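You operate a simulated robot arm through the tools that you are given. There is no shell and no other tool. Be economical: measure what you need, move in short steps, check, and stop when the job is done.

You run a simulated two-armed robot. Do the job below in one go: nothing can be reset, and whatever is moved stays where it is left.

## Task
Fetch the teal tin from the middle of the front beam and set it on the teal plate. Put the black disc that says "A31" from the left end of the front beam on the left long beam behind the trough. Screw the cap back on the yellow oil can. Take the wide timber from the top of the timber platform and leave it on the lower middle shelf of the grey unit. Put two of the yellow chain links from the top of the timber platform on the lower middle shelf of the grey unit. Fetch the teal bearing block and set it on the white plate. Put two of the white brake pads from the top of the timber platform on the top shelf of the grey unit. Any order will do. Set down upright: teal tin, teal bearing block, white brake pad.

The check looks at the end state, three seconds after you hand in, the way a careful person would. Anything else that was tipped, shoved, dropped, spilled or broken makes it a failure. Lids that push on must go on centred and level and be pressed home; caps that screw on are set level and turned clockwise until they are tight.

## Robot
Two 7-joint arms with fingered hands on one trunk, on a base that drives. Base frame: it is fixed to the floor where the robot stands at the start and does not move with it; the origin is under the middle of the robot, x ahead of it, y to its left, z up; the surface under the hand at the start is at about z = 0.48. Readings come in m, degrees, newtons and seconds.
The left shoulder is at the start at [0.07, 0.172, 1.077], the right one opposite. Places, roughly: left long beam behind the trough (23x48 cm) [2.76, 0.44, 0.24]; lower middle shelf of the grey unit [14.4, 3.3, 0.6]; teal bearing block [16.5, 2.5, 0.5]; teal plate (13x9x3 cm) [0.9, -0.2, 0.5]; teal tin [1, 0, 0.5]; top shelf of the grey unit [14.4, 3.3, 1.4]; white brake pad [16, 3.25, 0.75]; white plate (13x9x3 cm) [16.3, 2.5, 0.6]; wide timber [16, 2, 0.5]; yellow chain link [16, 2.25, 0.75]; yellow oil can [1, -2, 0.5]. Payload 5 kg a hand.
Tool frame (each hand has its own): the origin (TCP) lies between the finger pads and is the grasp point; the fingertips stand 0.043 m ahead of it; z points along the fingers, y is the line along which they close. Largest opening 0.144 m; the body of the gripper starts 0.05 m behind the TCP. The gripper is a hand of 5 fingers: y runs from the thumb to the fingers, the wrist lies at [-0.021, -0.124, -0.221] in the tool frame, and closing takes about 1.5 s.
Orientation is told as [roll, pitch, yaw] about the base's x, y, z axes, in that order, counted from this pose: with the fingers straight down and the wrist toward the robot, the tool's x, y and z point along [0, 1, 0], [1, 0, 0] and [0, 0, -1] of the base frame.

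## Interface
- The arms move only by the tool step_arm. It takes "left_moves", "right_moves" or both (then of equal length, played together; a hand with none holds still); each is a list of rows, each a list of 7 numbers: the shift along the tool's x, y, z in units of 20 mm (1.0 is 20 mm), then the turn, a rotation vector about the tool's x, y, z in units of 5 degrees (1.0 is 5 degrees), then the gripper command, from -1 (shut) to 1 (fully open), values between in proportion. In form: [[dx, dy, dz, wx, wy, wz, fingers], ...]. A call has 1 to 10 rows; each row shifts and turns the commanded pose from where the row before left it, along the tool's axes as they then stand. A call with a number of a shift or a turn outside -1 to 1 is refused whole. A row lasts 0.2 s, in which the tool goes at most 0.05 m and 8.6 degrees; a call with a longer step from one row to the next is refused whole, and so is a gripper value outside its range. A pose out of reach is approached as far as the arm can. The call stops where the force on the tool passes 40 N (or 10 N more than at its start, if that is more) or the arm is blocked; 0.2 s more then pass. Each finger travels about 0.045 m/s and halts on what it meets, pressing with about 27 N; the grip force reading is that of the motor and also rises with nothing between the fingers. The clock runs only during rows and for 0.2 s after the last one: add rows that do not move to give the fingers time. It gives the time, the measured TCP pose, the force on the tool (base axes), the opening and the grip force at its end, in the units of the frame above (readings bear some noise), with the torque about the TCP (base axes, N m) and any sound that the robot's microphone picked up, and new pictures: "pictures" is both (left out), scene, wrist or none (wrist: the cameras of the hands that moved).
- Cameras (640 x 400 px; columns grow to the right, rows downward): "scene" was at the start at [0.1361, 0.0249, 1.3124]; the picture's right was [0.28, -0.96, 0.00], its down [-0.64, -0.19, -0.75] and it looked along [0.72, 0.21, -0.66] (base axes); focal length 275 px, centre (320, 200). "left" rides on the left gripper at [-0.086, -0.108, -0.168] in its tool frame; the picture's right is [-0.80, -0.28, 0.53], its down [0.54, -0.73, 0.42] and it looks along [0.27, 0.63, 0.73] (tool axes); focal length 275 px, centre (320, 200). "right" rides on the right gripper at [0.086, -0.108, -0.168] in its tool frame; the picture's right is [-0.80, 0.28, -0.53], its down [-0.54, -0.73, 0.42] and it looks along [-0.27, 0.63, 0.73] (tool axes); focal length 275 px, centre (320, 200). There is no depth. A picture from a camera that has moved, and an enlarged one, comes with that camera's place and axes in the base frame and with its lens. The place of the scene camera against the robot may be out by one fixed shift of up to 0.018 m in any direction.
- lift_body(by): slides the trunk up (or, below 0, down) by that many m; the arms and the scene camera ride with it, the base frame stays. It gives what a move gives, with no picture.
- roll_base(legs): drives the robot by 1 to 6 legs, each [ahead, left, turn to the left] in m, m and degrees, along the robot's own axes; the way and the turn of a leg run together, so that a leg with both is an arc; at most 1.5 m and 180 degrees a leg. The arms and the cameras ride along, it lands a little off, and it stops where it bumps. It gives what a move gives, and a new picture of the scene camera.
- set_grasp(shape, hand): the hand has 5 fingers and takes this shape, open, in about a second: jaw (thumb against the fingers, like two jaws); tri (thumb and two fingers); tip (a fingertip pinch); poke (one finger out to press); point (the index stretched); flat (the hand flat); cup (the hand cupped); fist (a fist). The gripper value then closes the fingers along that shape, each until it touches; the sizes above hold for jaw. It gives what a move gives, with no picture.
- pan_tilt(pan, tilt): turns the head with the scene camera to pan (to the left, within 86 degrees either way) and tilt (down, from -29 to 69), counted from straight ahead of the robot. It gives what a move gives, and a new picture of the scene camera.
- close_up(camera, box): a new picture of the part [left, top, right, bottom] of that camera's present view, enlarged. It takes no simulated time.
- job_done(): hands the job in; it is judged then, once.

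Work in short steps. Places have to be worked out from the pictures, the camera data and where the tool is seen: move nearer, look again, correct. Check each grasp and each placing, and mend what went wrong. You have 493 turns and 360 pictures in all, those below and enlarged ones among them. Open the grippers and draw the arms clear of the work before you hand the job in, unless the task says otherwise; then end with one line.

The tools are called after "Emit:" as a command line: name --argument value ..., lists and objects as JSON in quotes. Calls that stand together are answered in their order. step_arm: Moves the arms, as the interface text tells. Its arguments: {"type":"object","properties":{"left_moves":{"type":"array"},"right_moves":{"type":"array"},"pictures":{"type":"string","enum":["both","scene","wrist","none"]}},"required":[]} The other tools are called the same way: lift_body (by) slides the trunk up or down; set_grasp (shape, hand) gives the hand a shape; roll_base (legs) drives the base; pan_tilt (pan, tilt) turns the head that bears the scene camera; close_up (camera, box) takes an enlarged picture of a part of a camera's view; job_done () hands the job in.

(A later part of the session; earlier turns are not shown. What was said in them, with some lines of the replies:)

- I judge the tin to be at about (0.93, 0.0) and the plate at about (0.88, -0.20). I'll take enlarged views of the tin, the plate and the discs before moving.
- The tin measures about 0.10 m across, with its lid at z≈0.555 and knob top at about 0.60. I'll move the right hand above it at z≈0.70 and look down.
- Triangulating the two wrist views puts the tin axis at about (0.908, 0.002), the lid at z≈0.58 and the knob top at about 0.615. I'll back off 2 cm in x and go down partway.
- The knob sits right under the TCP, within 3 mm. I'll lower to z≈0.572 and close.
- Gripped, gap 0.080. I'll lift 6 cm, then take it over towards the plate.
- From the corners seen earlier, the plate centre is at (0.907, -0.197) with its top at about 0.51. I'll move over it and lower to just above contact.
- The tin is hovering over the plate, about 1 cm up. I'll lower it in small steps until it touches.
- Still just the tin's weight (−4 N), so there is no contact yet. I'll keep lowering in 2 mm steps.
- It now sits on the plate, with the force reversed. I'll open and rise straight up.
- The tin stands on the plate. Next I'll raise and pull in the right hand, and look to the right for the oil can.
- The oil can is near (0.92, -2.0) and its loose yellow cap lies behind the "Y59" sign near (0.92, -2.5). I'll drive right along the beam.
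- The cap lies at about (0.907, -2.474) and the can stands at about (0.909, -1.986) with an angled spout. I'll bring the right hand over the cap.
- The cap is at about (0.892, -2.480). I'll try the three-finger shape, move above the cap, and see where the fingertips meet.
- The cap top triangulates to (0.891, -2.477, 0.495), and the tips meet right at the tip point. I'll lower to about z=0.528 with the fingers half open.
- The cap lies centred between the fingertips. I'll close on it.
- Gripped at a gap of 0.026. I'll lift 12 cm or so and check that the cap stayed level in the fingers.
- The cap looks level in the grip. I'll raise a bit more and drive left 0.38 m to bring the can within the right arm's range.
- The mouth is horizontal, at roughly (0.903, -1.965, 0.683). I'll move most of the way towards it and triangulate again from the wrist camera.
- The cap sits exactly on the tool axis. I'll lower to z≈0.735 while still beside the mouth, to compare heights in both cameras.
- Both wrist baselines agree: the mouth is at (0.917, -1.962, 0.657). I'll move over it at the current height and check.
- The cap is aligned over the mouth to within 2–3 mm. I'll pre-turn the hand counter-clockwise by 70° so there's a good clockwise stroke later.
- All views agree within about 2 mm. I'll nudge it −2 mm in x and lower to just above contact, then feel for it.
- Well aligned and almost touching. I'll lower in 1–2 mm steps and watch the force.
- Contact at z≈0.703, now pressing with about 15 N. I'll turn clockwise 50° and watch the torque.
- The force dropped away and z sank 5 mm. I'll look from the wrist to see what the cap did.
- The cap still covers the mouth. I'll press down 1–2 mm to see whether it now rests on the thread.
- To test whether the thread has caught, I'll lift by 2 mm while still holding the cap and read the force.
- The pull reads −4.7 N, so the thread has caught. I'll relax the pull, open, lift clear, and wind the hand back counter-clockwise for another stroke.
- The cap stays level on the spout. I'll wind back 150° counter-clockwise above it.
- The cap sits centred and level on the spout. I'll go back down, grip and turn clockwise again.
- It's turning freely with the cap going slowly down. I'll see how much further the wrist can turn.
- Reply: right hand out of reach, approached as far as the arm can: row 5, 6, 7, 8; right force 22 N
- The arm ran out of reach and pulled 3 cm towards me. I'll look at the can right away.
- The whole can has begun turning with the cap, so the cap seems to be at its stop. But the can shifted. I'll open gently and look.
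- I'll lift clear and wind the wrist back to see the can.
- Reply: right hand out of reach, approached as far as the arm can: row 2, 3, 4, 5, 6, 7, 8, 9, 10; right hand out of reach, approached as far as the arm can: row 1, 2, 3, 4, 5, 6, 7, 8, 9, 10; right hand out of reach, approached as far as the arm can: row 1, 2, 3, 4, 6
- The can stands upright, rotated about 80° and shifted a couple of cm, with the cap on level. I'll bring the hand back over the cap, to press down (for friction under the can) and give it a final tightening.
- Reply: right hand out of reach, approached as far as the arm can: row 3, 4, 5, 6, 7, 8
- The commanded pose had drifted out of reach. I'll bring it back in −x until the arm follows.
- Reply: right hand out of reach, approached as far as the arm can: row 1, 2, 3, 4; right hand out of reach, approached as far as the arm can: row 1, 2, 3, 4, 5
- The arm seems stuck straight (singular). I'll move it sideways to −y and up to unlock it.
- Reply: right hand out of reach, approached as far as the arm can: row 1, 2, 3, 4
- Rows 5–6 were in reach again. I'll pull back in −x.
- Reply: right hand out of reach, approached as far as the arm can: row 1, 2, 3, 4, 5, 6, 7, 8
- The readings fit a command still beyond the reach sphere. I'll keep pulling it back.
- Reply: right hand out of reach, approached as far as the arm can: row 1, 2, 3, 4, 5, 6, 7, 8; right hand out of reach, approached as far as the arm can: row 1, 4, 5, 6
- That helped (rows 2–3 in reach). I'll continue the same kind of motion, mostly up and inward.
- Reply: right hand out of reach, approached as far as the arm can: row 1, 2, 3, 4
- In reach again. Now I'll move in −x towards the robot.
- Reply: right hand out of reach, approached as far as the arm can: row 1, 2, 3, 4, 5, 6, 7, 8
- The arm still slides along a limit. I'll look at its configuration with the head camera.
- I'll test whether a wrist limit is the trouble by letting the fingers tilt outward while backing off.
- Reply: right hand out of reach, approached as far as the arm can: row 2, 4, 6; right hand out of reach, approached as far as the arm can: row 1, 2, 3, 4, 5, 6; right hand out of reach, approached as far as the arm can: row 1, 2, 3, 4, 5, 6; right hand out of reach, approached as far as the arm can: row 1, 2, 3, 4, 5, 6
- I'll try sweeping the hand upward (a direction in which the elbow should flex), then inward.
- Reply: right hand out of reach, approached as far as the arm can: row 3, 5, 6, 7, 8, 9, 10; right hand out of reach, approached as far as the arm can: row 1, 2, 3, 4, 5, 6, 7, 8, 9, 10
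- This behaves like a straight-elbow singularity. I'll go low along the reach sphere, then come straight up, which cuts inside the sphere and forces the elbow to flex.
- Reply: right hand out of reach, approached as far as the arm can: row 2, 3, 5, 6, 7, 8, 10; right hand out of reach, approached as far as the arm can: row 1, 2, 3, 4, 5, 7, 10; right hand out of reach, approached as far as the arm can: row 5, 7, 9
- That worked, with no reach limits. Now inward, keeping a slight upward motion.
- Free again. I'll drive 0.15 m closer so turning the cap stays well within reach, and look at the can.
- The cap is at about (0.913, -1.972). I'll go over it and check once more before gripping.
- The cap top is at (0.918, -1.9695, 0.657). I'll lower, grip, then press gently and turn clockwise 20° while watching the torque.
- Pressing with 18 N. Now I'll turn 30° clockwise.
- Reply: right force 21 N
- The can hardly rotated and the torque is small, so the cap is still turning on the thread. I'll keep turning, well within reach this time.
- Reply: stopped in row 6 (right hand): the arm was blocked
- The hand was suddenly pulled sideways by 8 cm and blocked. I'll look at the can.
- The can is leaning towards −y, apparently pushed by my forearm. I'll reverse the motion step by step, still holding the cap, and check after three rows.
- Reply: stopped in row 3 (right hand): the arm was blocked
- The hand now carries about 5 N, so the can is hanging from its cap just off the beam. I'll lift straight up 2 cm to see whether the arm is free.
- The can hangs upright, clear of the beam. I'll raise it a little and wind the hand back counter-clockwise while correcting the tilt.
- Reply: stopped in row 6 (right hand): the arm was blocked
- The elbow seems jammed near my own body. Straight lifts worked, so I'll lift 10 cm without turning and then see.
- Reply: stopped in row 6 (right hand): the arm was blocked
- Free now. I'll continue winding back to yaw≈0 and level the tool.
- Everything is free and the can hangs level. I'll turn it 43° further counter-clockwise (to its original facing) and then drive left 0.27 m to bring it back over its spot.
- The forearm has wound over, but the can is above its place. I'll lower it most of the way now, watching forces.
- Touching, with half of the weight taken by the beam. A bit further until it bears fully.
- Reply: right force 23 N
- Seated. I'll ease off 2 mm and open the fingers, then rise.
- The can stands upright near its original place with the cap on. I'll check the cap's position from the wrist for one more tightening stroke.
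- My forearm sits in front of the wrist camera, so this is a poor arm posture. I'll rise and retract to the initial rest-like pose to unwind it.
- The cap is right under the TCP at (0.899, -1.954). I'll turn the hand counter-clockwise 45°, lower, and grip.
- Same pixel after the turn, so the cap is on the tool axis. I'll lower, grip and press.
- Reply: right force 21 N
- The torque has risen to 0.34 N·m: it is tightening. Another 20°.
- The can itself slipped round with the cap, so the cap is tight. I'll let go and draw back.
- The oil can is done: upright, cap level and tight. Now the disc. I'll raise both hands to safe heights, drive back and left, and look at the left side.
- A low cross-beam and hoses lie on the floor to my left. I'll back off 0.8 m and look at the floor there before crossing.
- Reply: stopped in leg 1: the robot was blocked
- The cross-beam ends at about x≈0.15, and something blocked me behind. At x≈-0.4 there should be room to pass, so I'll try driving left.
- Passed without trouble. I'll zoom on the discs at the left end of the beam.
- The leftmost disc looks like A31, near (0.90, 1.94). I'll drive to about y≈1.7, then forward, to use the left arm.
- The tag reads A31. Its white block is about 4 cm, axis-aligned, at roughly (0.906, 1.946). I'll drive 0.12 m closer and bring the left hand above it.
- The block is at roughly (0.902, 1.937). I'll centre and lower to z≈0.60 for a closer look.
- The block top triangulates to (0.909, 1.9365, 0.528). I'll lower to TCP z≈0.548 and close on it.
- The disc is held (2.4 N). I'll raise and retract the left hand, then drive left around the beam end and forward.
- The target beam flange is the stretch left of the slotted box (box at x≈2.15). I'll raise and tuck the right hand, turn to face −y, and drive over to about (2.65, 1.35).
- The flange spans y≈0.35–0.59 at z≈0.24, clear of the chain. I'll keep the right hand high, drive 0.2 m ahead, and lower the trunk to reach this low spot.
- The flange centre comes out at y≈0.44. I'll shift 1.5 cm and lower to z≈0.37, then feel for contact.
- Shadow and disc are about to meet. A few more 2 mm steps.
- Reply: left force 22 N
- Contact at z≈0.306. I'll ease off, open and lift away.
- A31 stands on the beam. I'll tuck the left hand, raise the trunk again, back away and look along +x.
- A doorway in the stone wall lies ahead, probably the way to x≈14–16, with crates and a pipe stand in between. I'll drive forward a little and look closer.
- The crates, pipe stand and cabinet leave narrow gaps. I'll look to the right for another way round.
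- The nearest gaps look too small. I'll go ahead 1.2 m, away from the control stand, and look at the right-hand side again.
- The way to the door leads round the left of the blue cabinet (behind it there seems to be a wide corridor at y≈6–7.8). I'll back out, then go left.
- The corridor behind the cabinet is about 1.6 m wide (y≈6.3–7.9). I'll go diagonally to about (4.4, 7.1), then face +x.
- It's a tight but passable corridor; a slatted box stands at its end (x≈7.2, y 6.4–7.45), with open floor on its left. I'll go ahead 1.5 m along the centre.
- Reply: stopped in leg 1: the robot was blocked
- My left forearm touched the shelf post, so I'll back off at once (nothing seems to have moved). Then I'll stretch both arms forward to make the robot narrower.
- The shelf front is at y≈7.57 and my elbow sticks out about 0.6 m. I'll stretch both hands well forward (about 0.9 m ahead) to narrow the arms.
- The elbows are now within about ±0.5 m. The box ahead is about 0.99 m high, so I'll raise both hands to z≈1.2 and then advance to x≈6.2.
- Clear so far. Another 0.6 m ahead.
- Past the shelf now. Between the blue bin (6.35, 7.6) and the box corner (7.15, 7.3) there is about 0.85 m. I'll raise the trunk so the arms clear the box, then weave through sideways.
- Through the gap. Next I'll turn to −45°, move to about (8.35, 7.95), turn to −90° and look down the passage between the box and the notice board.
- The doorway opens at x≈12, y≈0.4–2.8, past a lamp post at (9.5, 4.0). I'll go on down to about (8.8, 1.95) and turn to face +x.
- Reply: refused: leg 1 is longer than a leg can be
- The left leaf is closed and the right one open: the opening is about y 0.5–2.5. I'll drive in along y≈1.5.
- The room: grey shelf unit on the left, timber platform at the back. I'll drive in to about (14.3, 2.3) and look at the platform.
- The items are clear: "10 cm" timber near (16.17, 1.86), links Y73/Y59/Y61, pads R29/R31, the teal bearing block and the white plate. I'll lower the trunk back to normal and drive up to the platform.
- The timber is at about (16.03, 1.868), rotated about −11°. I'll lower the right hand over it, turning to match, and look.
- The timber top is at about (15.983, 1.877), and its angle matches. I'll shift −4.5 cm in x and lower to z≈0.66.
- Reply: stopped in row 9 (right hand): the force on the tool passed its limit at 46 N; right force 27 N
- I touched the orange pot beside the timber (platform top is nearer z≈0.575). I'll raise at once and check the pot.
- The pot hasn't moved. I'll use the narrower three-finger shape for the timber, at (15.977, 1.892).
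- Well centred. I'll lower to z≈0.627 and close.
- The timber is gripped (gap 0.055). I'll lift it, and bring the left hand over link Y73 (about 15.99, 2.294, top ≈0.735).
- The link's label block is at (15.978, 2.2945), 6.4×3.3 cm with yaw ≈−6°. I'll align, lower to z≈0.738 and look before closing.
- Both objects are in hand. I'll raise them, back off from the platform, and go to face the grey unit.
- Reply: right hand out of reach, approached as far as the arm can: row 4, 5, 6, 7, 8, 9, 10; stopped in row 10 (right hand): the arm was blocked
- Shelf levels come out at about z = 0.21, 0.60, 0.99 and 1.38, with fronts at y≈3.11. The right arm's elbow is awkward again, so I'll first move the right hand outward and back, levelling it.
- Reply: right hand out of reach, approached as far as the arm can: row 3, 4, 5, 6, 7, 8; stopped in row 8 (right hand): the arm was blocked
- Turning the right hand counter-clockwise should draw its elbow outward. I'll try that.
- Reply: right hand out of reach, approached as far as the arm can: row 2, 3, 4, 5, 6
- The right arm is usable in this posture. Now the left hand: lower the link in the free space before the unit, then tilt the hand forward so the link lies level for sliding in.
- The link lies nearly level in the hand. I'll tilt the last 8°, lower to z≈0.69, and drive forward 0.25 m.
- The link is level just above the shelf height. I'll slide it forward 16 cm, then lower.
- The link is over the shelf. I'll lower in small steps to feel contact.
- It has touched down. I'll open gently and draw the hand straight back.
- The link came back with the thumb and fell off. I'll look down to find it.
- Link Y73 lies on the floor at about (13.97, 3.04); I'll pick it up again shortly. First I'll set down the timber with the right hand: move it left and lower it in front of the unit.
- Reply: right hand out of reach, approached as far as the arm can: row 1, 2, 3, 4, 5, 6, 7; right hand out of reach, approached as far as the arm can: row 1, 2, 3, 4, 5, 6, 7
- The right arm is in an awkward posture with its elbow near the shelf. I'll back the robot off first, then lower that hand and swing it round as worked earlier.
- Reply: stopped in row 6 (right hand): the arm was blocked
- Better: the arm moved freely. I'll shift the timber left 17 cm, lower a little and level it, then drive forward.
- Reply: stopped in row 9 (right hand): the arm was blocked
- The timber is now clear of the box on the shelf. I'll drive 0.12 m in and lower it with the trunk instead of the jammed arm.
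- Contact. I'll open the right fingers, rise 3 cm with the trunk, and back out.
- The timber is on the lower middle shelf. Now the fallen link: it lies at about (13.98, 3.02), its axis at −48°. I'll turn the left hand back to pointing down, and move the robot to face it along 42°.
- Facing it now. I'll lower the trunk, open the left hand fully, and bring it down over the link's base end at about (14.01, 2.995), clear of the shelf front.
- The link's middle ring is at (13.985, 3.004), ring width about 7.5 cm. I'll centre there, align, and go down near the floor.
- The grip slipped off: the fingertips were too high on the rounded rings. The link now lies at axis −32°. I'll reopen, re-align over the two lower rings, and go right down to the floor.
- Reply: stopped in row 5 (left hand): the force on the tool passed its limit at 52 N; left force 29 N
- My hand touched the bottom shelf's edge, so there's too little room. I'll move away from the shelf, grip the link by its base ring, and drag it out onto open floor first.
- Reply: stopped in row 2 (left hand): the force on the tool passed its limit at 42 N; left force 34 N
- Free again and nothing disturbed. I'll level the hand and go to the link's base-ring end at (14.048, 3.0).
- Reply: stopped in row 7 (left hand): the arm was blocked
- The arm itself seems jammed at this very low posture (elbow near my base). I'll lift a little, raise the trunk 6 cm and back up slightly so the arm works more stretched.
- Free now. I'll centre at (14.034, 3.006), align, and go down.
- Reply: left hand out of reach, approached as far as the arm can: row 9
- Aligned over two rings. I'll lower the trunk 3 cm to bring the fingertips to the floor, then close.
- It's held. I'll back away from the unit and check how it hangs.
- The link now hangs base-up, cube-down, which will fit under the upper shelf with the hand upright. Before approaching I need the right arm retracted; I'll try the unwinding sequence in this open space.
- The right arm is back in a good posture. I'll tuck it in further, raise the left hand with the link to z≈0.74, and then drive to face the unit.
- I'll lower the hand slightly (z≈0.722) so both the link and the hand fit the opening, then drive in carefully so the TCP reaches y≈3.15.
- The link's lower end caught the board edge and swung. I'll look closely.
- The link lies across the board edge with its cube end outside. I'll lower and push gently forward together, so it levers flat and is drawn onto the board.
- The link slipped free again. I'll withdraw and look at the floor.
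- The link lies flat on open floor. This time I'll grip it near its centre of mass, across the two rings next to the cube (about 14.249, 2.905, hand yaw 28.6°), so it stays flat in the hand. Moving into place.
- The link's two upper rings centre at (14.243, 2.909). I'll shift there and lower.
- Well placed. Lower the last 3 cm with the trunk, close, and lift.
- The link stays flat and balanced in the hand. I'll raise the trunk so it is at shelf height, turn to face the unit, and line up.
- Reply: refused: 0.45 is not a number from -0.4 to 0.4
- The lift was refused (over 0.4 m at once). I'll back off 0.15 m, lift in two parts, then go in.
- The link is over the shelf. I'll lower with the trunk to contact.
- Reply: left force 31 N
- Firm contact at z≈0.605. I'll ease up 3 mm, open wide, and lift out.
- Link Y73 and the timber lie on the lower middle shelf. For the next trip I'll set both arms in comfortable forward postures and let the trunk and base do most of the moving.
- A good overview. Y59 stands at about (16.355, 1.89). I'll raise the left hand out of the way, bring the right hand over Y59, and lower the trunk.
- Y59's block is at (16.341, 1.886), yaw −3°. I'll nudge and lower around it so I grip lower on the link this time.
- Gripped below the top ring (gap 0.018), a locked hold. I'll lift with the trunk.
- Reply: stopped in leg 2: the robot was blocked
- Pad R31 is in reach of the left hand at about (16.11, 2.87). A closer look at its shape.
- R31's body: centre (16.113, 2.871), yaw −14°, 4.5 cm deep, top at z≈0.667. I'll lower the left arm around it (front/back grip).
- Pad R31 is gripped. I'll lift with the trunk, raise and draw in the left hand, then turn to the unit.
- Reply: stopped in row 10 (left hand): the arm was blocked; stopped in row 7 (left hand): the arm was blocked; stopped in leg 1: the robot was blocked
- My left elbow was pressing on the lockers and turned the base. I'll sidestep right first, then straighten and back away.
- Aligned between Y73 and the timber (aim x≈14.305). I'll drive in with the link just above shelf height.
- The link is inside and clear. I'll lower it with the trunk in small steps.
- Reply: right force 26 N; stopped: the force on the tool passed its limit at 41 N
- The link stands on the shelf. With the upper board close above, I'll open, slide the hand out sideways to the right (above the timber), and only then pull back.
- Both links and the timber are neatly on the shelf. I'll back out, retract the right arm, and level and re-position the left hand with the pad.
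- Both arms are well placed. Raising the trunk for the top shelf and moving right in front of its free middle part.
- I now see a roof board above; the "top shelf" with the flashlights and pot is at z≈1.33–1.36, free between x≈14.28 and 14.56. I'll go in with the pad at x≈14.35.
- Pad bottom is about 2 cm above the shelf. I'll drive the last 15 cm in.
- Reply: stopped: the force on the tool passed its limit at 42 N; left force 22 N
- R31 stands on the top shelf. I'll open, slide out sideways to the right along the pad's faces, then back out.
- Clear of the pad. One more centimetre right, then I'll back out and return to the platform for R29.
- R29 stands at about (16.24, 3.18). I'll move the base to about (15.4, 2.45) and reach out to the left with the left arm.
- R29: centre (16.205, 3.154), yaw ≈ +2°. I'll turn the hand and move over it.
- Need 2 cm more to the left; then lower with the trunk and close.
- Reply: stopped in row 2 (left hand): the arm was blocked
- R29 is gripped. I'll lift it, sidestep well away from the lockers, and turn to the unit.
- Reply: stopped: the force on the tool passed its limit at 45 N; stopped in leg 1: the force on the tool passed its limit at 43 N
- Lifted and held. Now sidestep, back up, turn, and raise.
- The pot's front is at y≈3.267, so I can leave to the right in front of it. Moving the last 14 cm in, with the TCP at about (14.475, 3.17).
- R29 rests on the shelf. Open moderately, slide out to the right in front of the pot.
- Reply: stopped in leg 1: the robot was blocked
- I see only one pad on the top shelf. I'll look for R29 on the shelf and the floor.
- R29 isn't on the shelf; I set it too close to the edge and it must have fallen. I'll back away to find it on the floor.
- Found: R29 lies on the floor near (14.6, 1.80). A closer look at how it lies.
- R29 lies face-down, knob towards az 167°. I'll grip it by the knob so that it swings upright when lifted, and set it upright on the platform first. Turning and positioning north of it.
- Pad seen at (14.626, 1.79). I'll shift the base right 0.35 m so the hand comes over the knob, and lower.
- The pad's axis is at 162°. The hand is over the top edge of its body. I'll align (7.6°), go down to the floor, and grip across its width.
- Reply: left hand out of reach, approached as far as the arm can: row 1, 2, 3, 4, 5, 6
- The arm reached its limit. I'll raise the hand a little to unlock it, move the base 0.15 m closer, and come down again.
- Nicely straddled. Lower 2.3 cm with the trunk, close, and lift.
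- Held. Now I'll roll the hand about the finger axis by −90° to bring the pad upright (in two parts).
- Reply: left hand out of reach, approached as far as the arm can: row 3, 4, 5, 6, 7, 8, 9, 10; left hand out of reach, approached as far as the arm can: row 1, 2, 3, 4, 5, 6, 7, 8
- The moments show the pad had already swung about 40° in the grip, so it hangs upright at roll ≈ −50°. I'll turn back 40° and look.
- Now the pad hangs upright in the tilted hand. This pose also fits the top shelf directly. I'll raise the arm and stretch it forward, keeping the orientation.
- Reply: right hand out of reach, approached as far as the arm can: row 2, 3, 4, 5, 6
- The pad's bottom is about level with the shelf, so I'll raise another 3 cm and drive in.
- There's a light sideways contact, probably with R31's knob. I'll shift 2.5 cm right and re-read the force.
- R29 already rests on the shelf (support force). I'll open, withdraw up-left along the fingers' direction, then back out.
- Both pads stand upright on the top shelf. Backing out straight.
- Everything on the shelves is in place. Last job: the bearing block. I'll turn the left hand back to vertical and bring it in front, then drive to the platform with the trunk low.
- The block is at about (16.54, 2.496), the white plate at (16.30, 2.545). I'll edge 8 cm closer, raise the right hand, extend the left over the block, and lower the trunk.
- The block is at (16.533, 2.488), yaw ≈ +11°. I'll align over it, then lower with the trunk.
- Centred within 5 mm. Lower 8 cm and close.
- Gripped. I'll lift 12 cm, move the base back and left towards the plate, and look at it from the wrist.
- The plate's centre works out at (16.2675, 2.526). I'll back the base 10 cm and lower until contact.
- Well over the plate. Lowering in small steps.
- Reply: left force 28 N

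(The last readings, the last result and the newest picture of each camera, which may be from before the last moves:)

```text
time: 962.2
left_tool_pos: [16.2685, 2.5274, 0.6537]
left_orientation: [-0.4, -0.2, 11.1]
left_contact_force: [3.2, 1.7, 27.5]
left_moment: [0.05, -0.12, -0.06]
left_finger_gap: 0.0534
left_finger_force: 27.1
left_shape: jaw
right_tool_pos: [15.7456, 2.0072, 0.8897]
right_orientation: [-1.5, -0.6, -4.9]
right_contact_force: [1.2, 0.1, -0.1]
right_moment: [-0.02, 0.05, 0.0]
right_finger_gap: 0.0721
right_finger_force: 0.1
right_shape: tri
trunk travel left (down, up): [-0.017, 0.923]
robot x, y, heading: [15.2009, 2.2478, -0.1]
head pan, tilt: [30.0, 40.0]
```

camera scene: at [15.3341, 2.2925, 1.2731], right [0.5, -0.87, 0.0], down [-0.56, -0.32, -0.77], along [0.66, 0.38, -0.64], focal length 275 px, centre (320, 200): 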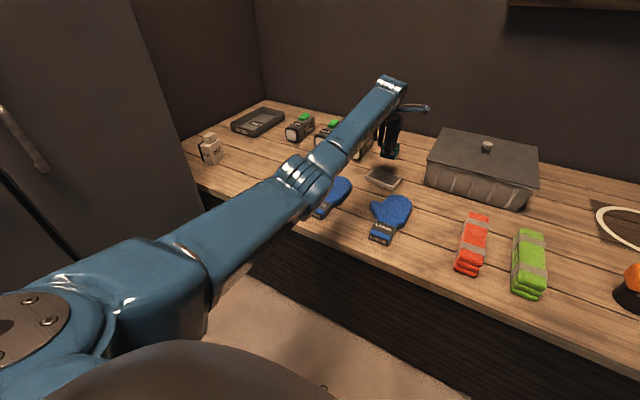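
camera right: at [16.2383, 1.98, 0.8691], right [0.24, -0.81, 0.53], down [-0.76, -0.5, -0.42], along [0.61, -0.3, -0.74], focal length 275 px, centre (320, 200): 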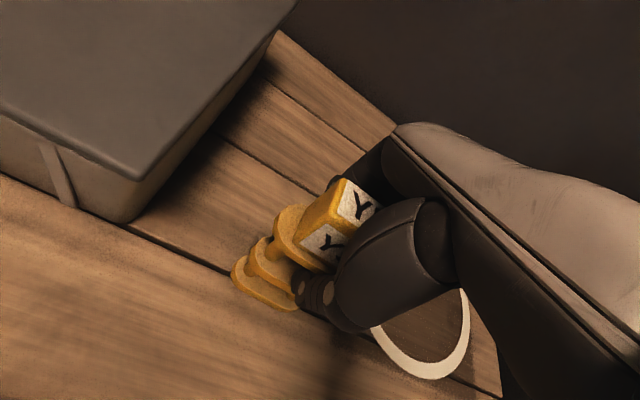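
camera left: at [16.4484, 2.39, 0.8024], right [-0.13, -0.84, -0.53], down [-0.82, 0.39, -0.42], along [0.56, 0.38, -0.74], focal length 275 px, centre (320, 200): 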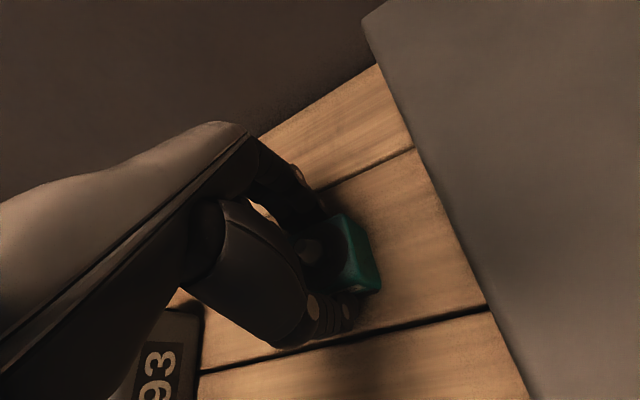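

Seated on the plate. I'll ease off, open, and rise straight up.

Emit:
lift_body --by 0.008

Emit:
step_arm --left_moves '[[0, 0, 0, 0, 0, 0, -0.5], [0, 0, 0, 0, 0, 0, 0], [0, 0, 0, 0, 0, 0, 0.5], [0, 0, 0, 0, 0, 0, 0.8], [0, 0, 0, 0, 0, 0, 0.8]]' --pictures "none"

Emit:
lift_body --by 0.2

Emit:
roll_base --legs '[[-0.4, 0, 0]]'

Emit:
close_up --camera "scene" --box '[280, 80, 520, 240]'

```text
time: 962.8
left_tool_pos: [16.2671, 2.5266, 0.654]
left_orientation: [-0.2, 0.4, 11.1]
left_contact_force: [4.9, 0.9, 10.8]
left_moment: [0.12, -0.51, -0.03]
left_finger_gap: 0.0534
left_finger_force: 27.1
left_shape: jaw
right_tool_pos: [15.7481, 2.0074, 0.896]
right_orientation: [-1.6, -0.4, -4.9]
right_contact_force: [-0.3, -0.1, -0.1]
right_moment: [0.01, -0.02, 0.02]
right_finger_gap: 0.0722
right_finger_force: 0.0
right_shape: tri
trunk travel left (down, up): [-0.025, 0.915]
robot x, y, heading: [15.2032, 2.2453, -0.2]
head pan, tilt: [30.0, 40.0]
```

```text
time: 964.0
left_tool_pos: [16.268, 2.5268, 0.6556]
left_orientation: [-0.3, 0.4, 11.1]
left_contact_force: [-0.7, 0.5, 0.1]
left_moment: [0.02, 0.0, 0.0]
left_finger_gap: 0.1244
left_finger_force: 0.1
left_shape: jaw
right_tool_pos: [15.7478, 2.0072, 0.8963]
right_orientation: [-1.7, -0.3, -4.9]
right_contact_force: [-0.3, -0.4, -0.4]
right_moment: [0.0, -0.01, 0.0]
right_finger_gap: 0.0726
right_finger_force: 0.1
right_shape: tri
trunk travel left (down, up): [-0.025, 0.915]
robot x, y, heading: [15.2046, 2.2488, 0.0]
head pan, tilt: [30.0, 40.0]
```

```text
time: 966.2
left_tool_pos: [16.2692, 2.5269, 0.8547]
left_orientation: [-0.3, 0.4, 11.2]
left_contact_force: [0.4, 0.6, 0.3]
left_moment: [-0.01, -0.01, 0.0]
left_finger_gap: 0.1295
left_finger_force: 0.0
left_shape: jaw
right_tool_pos: [15.7486, 2.0076, 1.0955]
right_orientation: [-1.7, -0.4, -4.9]
right_contact_force: [0.7, -0.5, 0.0]
right_moment: [0.0, 0.03, -0.01]
right_finger_gap: 0.0724
right_finger_force: 0.1
right_shape: tri
trunk travel left (down, up): [-0.225, 0.715]
robot x, y, heading: [15.2045, 2.2516, 0.1]
head pan, tilt: [30.0, 40.0]
```

```text
time: 968.7
left_tool_pos: [15.8598, 2.5278, 0.8558]
left_orientation: [-0.2, 0.3, 11.2]
left_contact_force: [-0.4, -0.3, 0.4]
left_moment: [0.03, 0.02, 0.0]
left_finger_gap: 0.1294
left_finger_force: 0.0
left_shape: jaw
right_tool_pos: [15.3394, 2.0081, 1.0967]
right_orientation: [-1.7, -0.4, -4.7]
right_contact_force: [-0.8, -0.6, 0.2]
right_moment: [-0.05, -0.05, 0.0]
right_finger_gap: 0.0724
right_finger_force: 0.0
right_shape: tri
trunk travel left (down, up): [-0.225, 0.715]
robot x, y, heading: [14.7981, 2.2505, 0.2]
head pan, tilt: [30.0, 40.0]
camera scene: at [14.9266, 2.2928, 1.3641], right [0.5, -0.87, 0.0], down [-0.56, -0.32, -0.77], along [0.66, 0.38, -0.64], focal length 275 px, centre (320, 200)
```

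scene: 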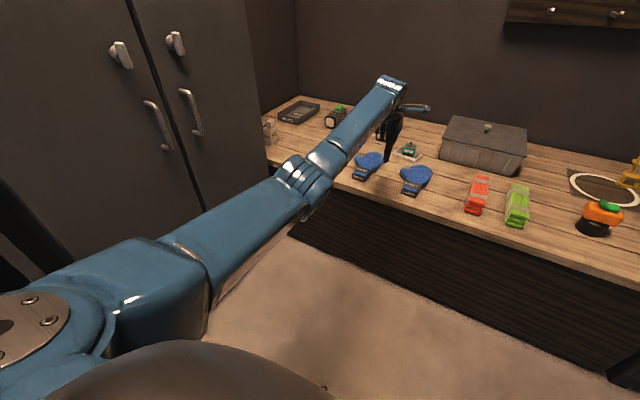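

```text
2.50 times, centred on (400, 160) of scene
camera zoom: at [14.9266, 2.2928, 1.3641], right [0.5, -0.87, 0.0], down [-0.56, -0.32, -0.77], along [0.66, 0.38, -0.64], focal length 687 px, centre (120, 300)
```

zoom: 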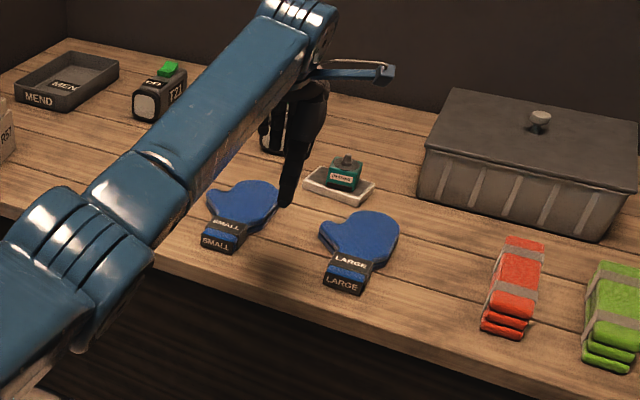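

The bearing block stands upright on the white plate and all the jobs are done. I'll open both hands fully, clear of everything, and hand in.

Emit:
step_arm --left_moves '[[0, -0.5, -0.5, 0, 0, 0, 1], [0, -0.5, -0.5, 0, 0, 0, 1], [0, 0, 0, 0, 0, 0, 1], [0, 0, 0, 0, 0, 0, 1]]' --right_moves '[[0, 0, 0, 0, 0, 0, 0.5], [0, 0, 0, 0, 0, 0, 1], [0, 0, 0, 0, 0, 0, 1], [0, 0, 0, 0, 0, 0, 1]]' --pictures "none"

Emit:
job_done

```text
time: 969.7
left_tool_pos: [15.8408, 2.5244, 0.8757]
left_orientation: [-0.2, 0.3, 11.1]
left_contact_force: [0.1, 0.4, 0.2]
left_moment: [0.02, 0.0, 0.02]
left_finger_gap: 0.1435
left_finger_force: 0.1
left_shape: jaw
right_tool_pos: [15.3413, 2.0081, 1.0947]
right_orientation: [-1.7, -0.4, -4.8]
right_contact_force: [0.8, 0.1, -0.7]
right_moment: [-0.03, -0.02, -0.02]
right_finger_gap: 0.1435
right_finger_force: 0.0
right_shape: tri
trunk travel left (down, up): [-0.225, 0.715]
robot x, y, heading: [14.7956, 2.2487, 0.0]
head pan, tilt: [30.0, 40.0]
```

```text
The job is handed in.
```

I handed the job in with all seven placements made, but link Y73 fell to the floor twice and pad R29 once before I set them on their shelves; the oil can also shifted and tipped while I screwed on its cap, and now stands upright near its old spot.
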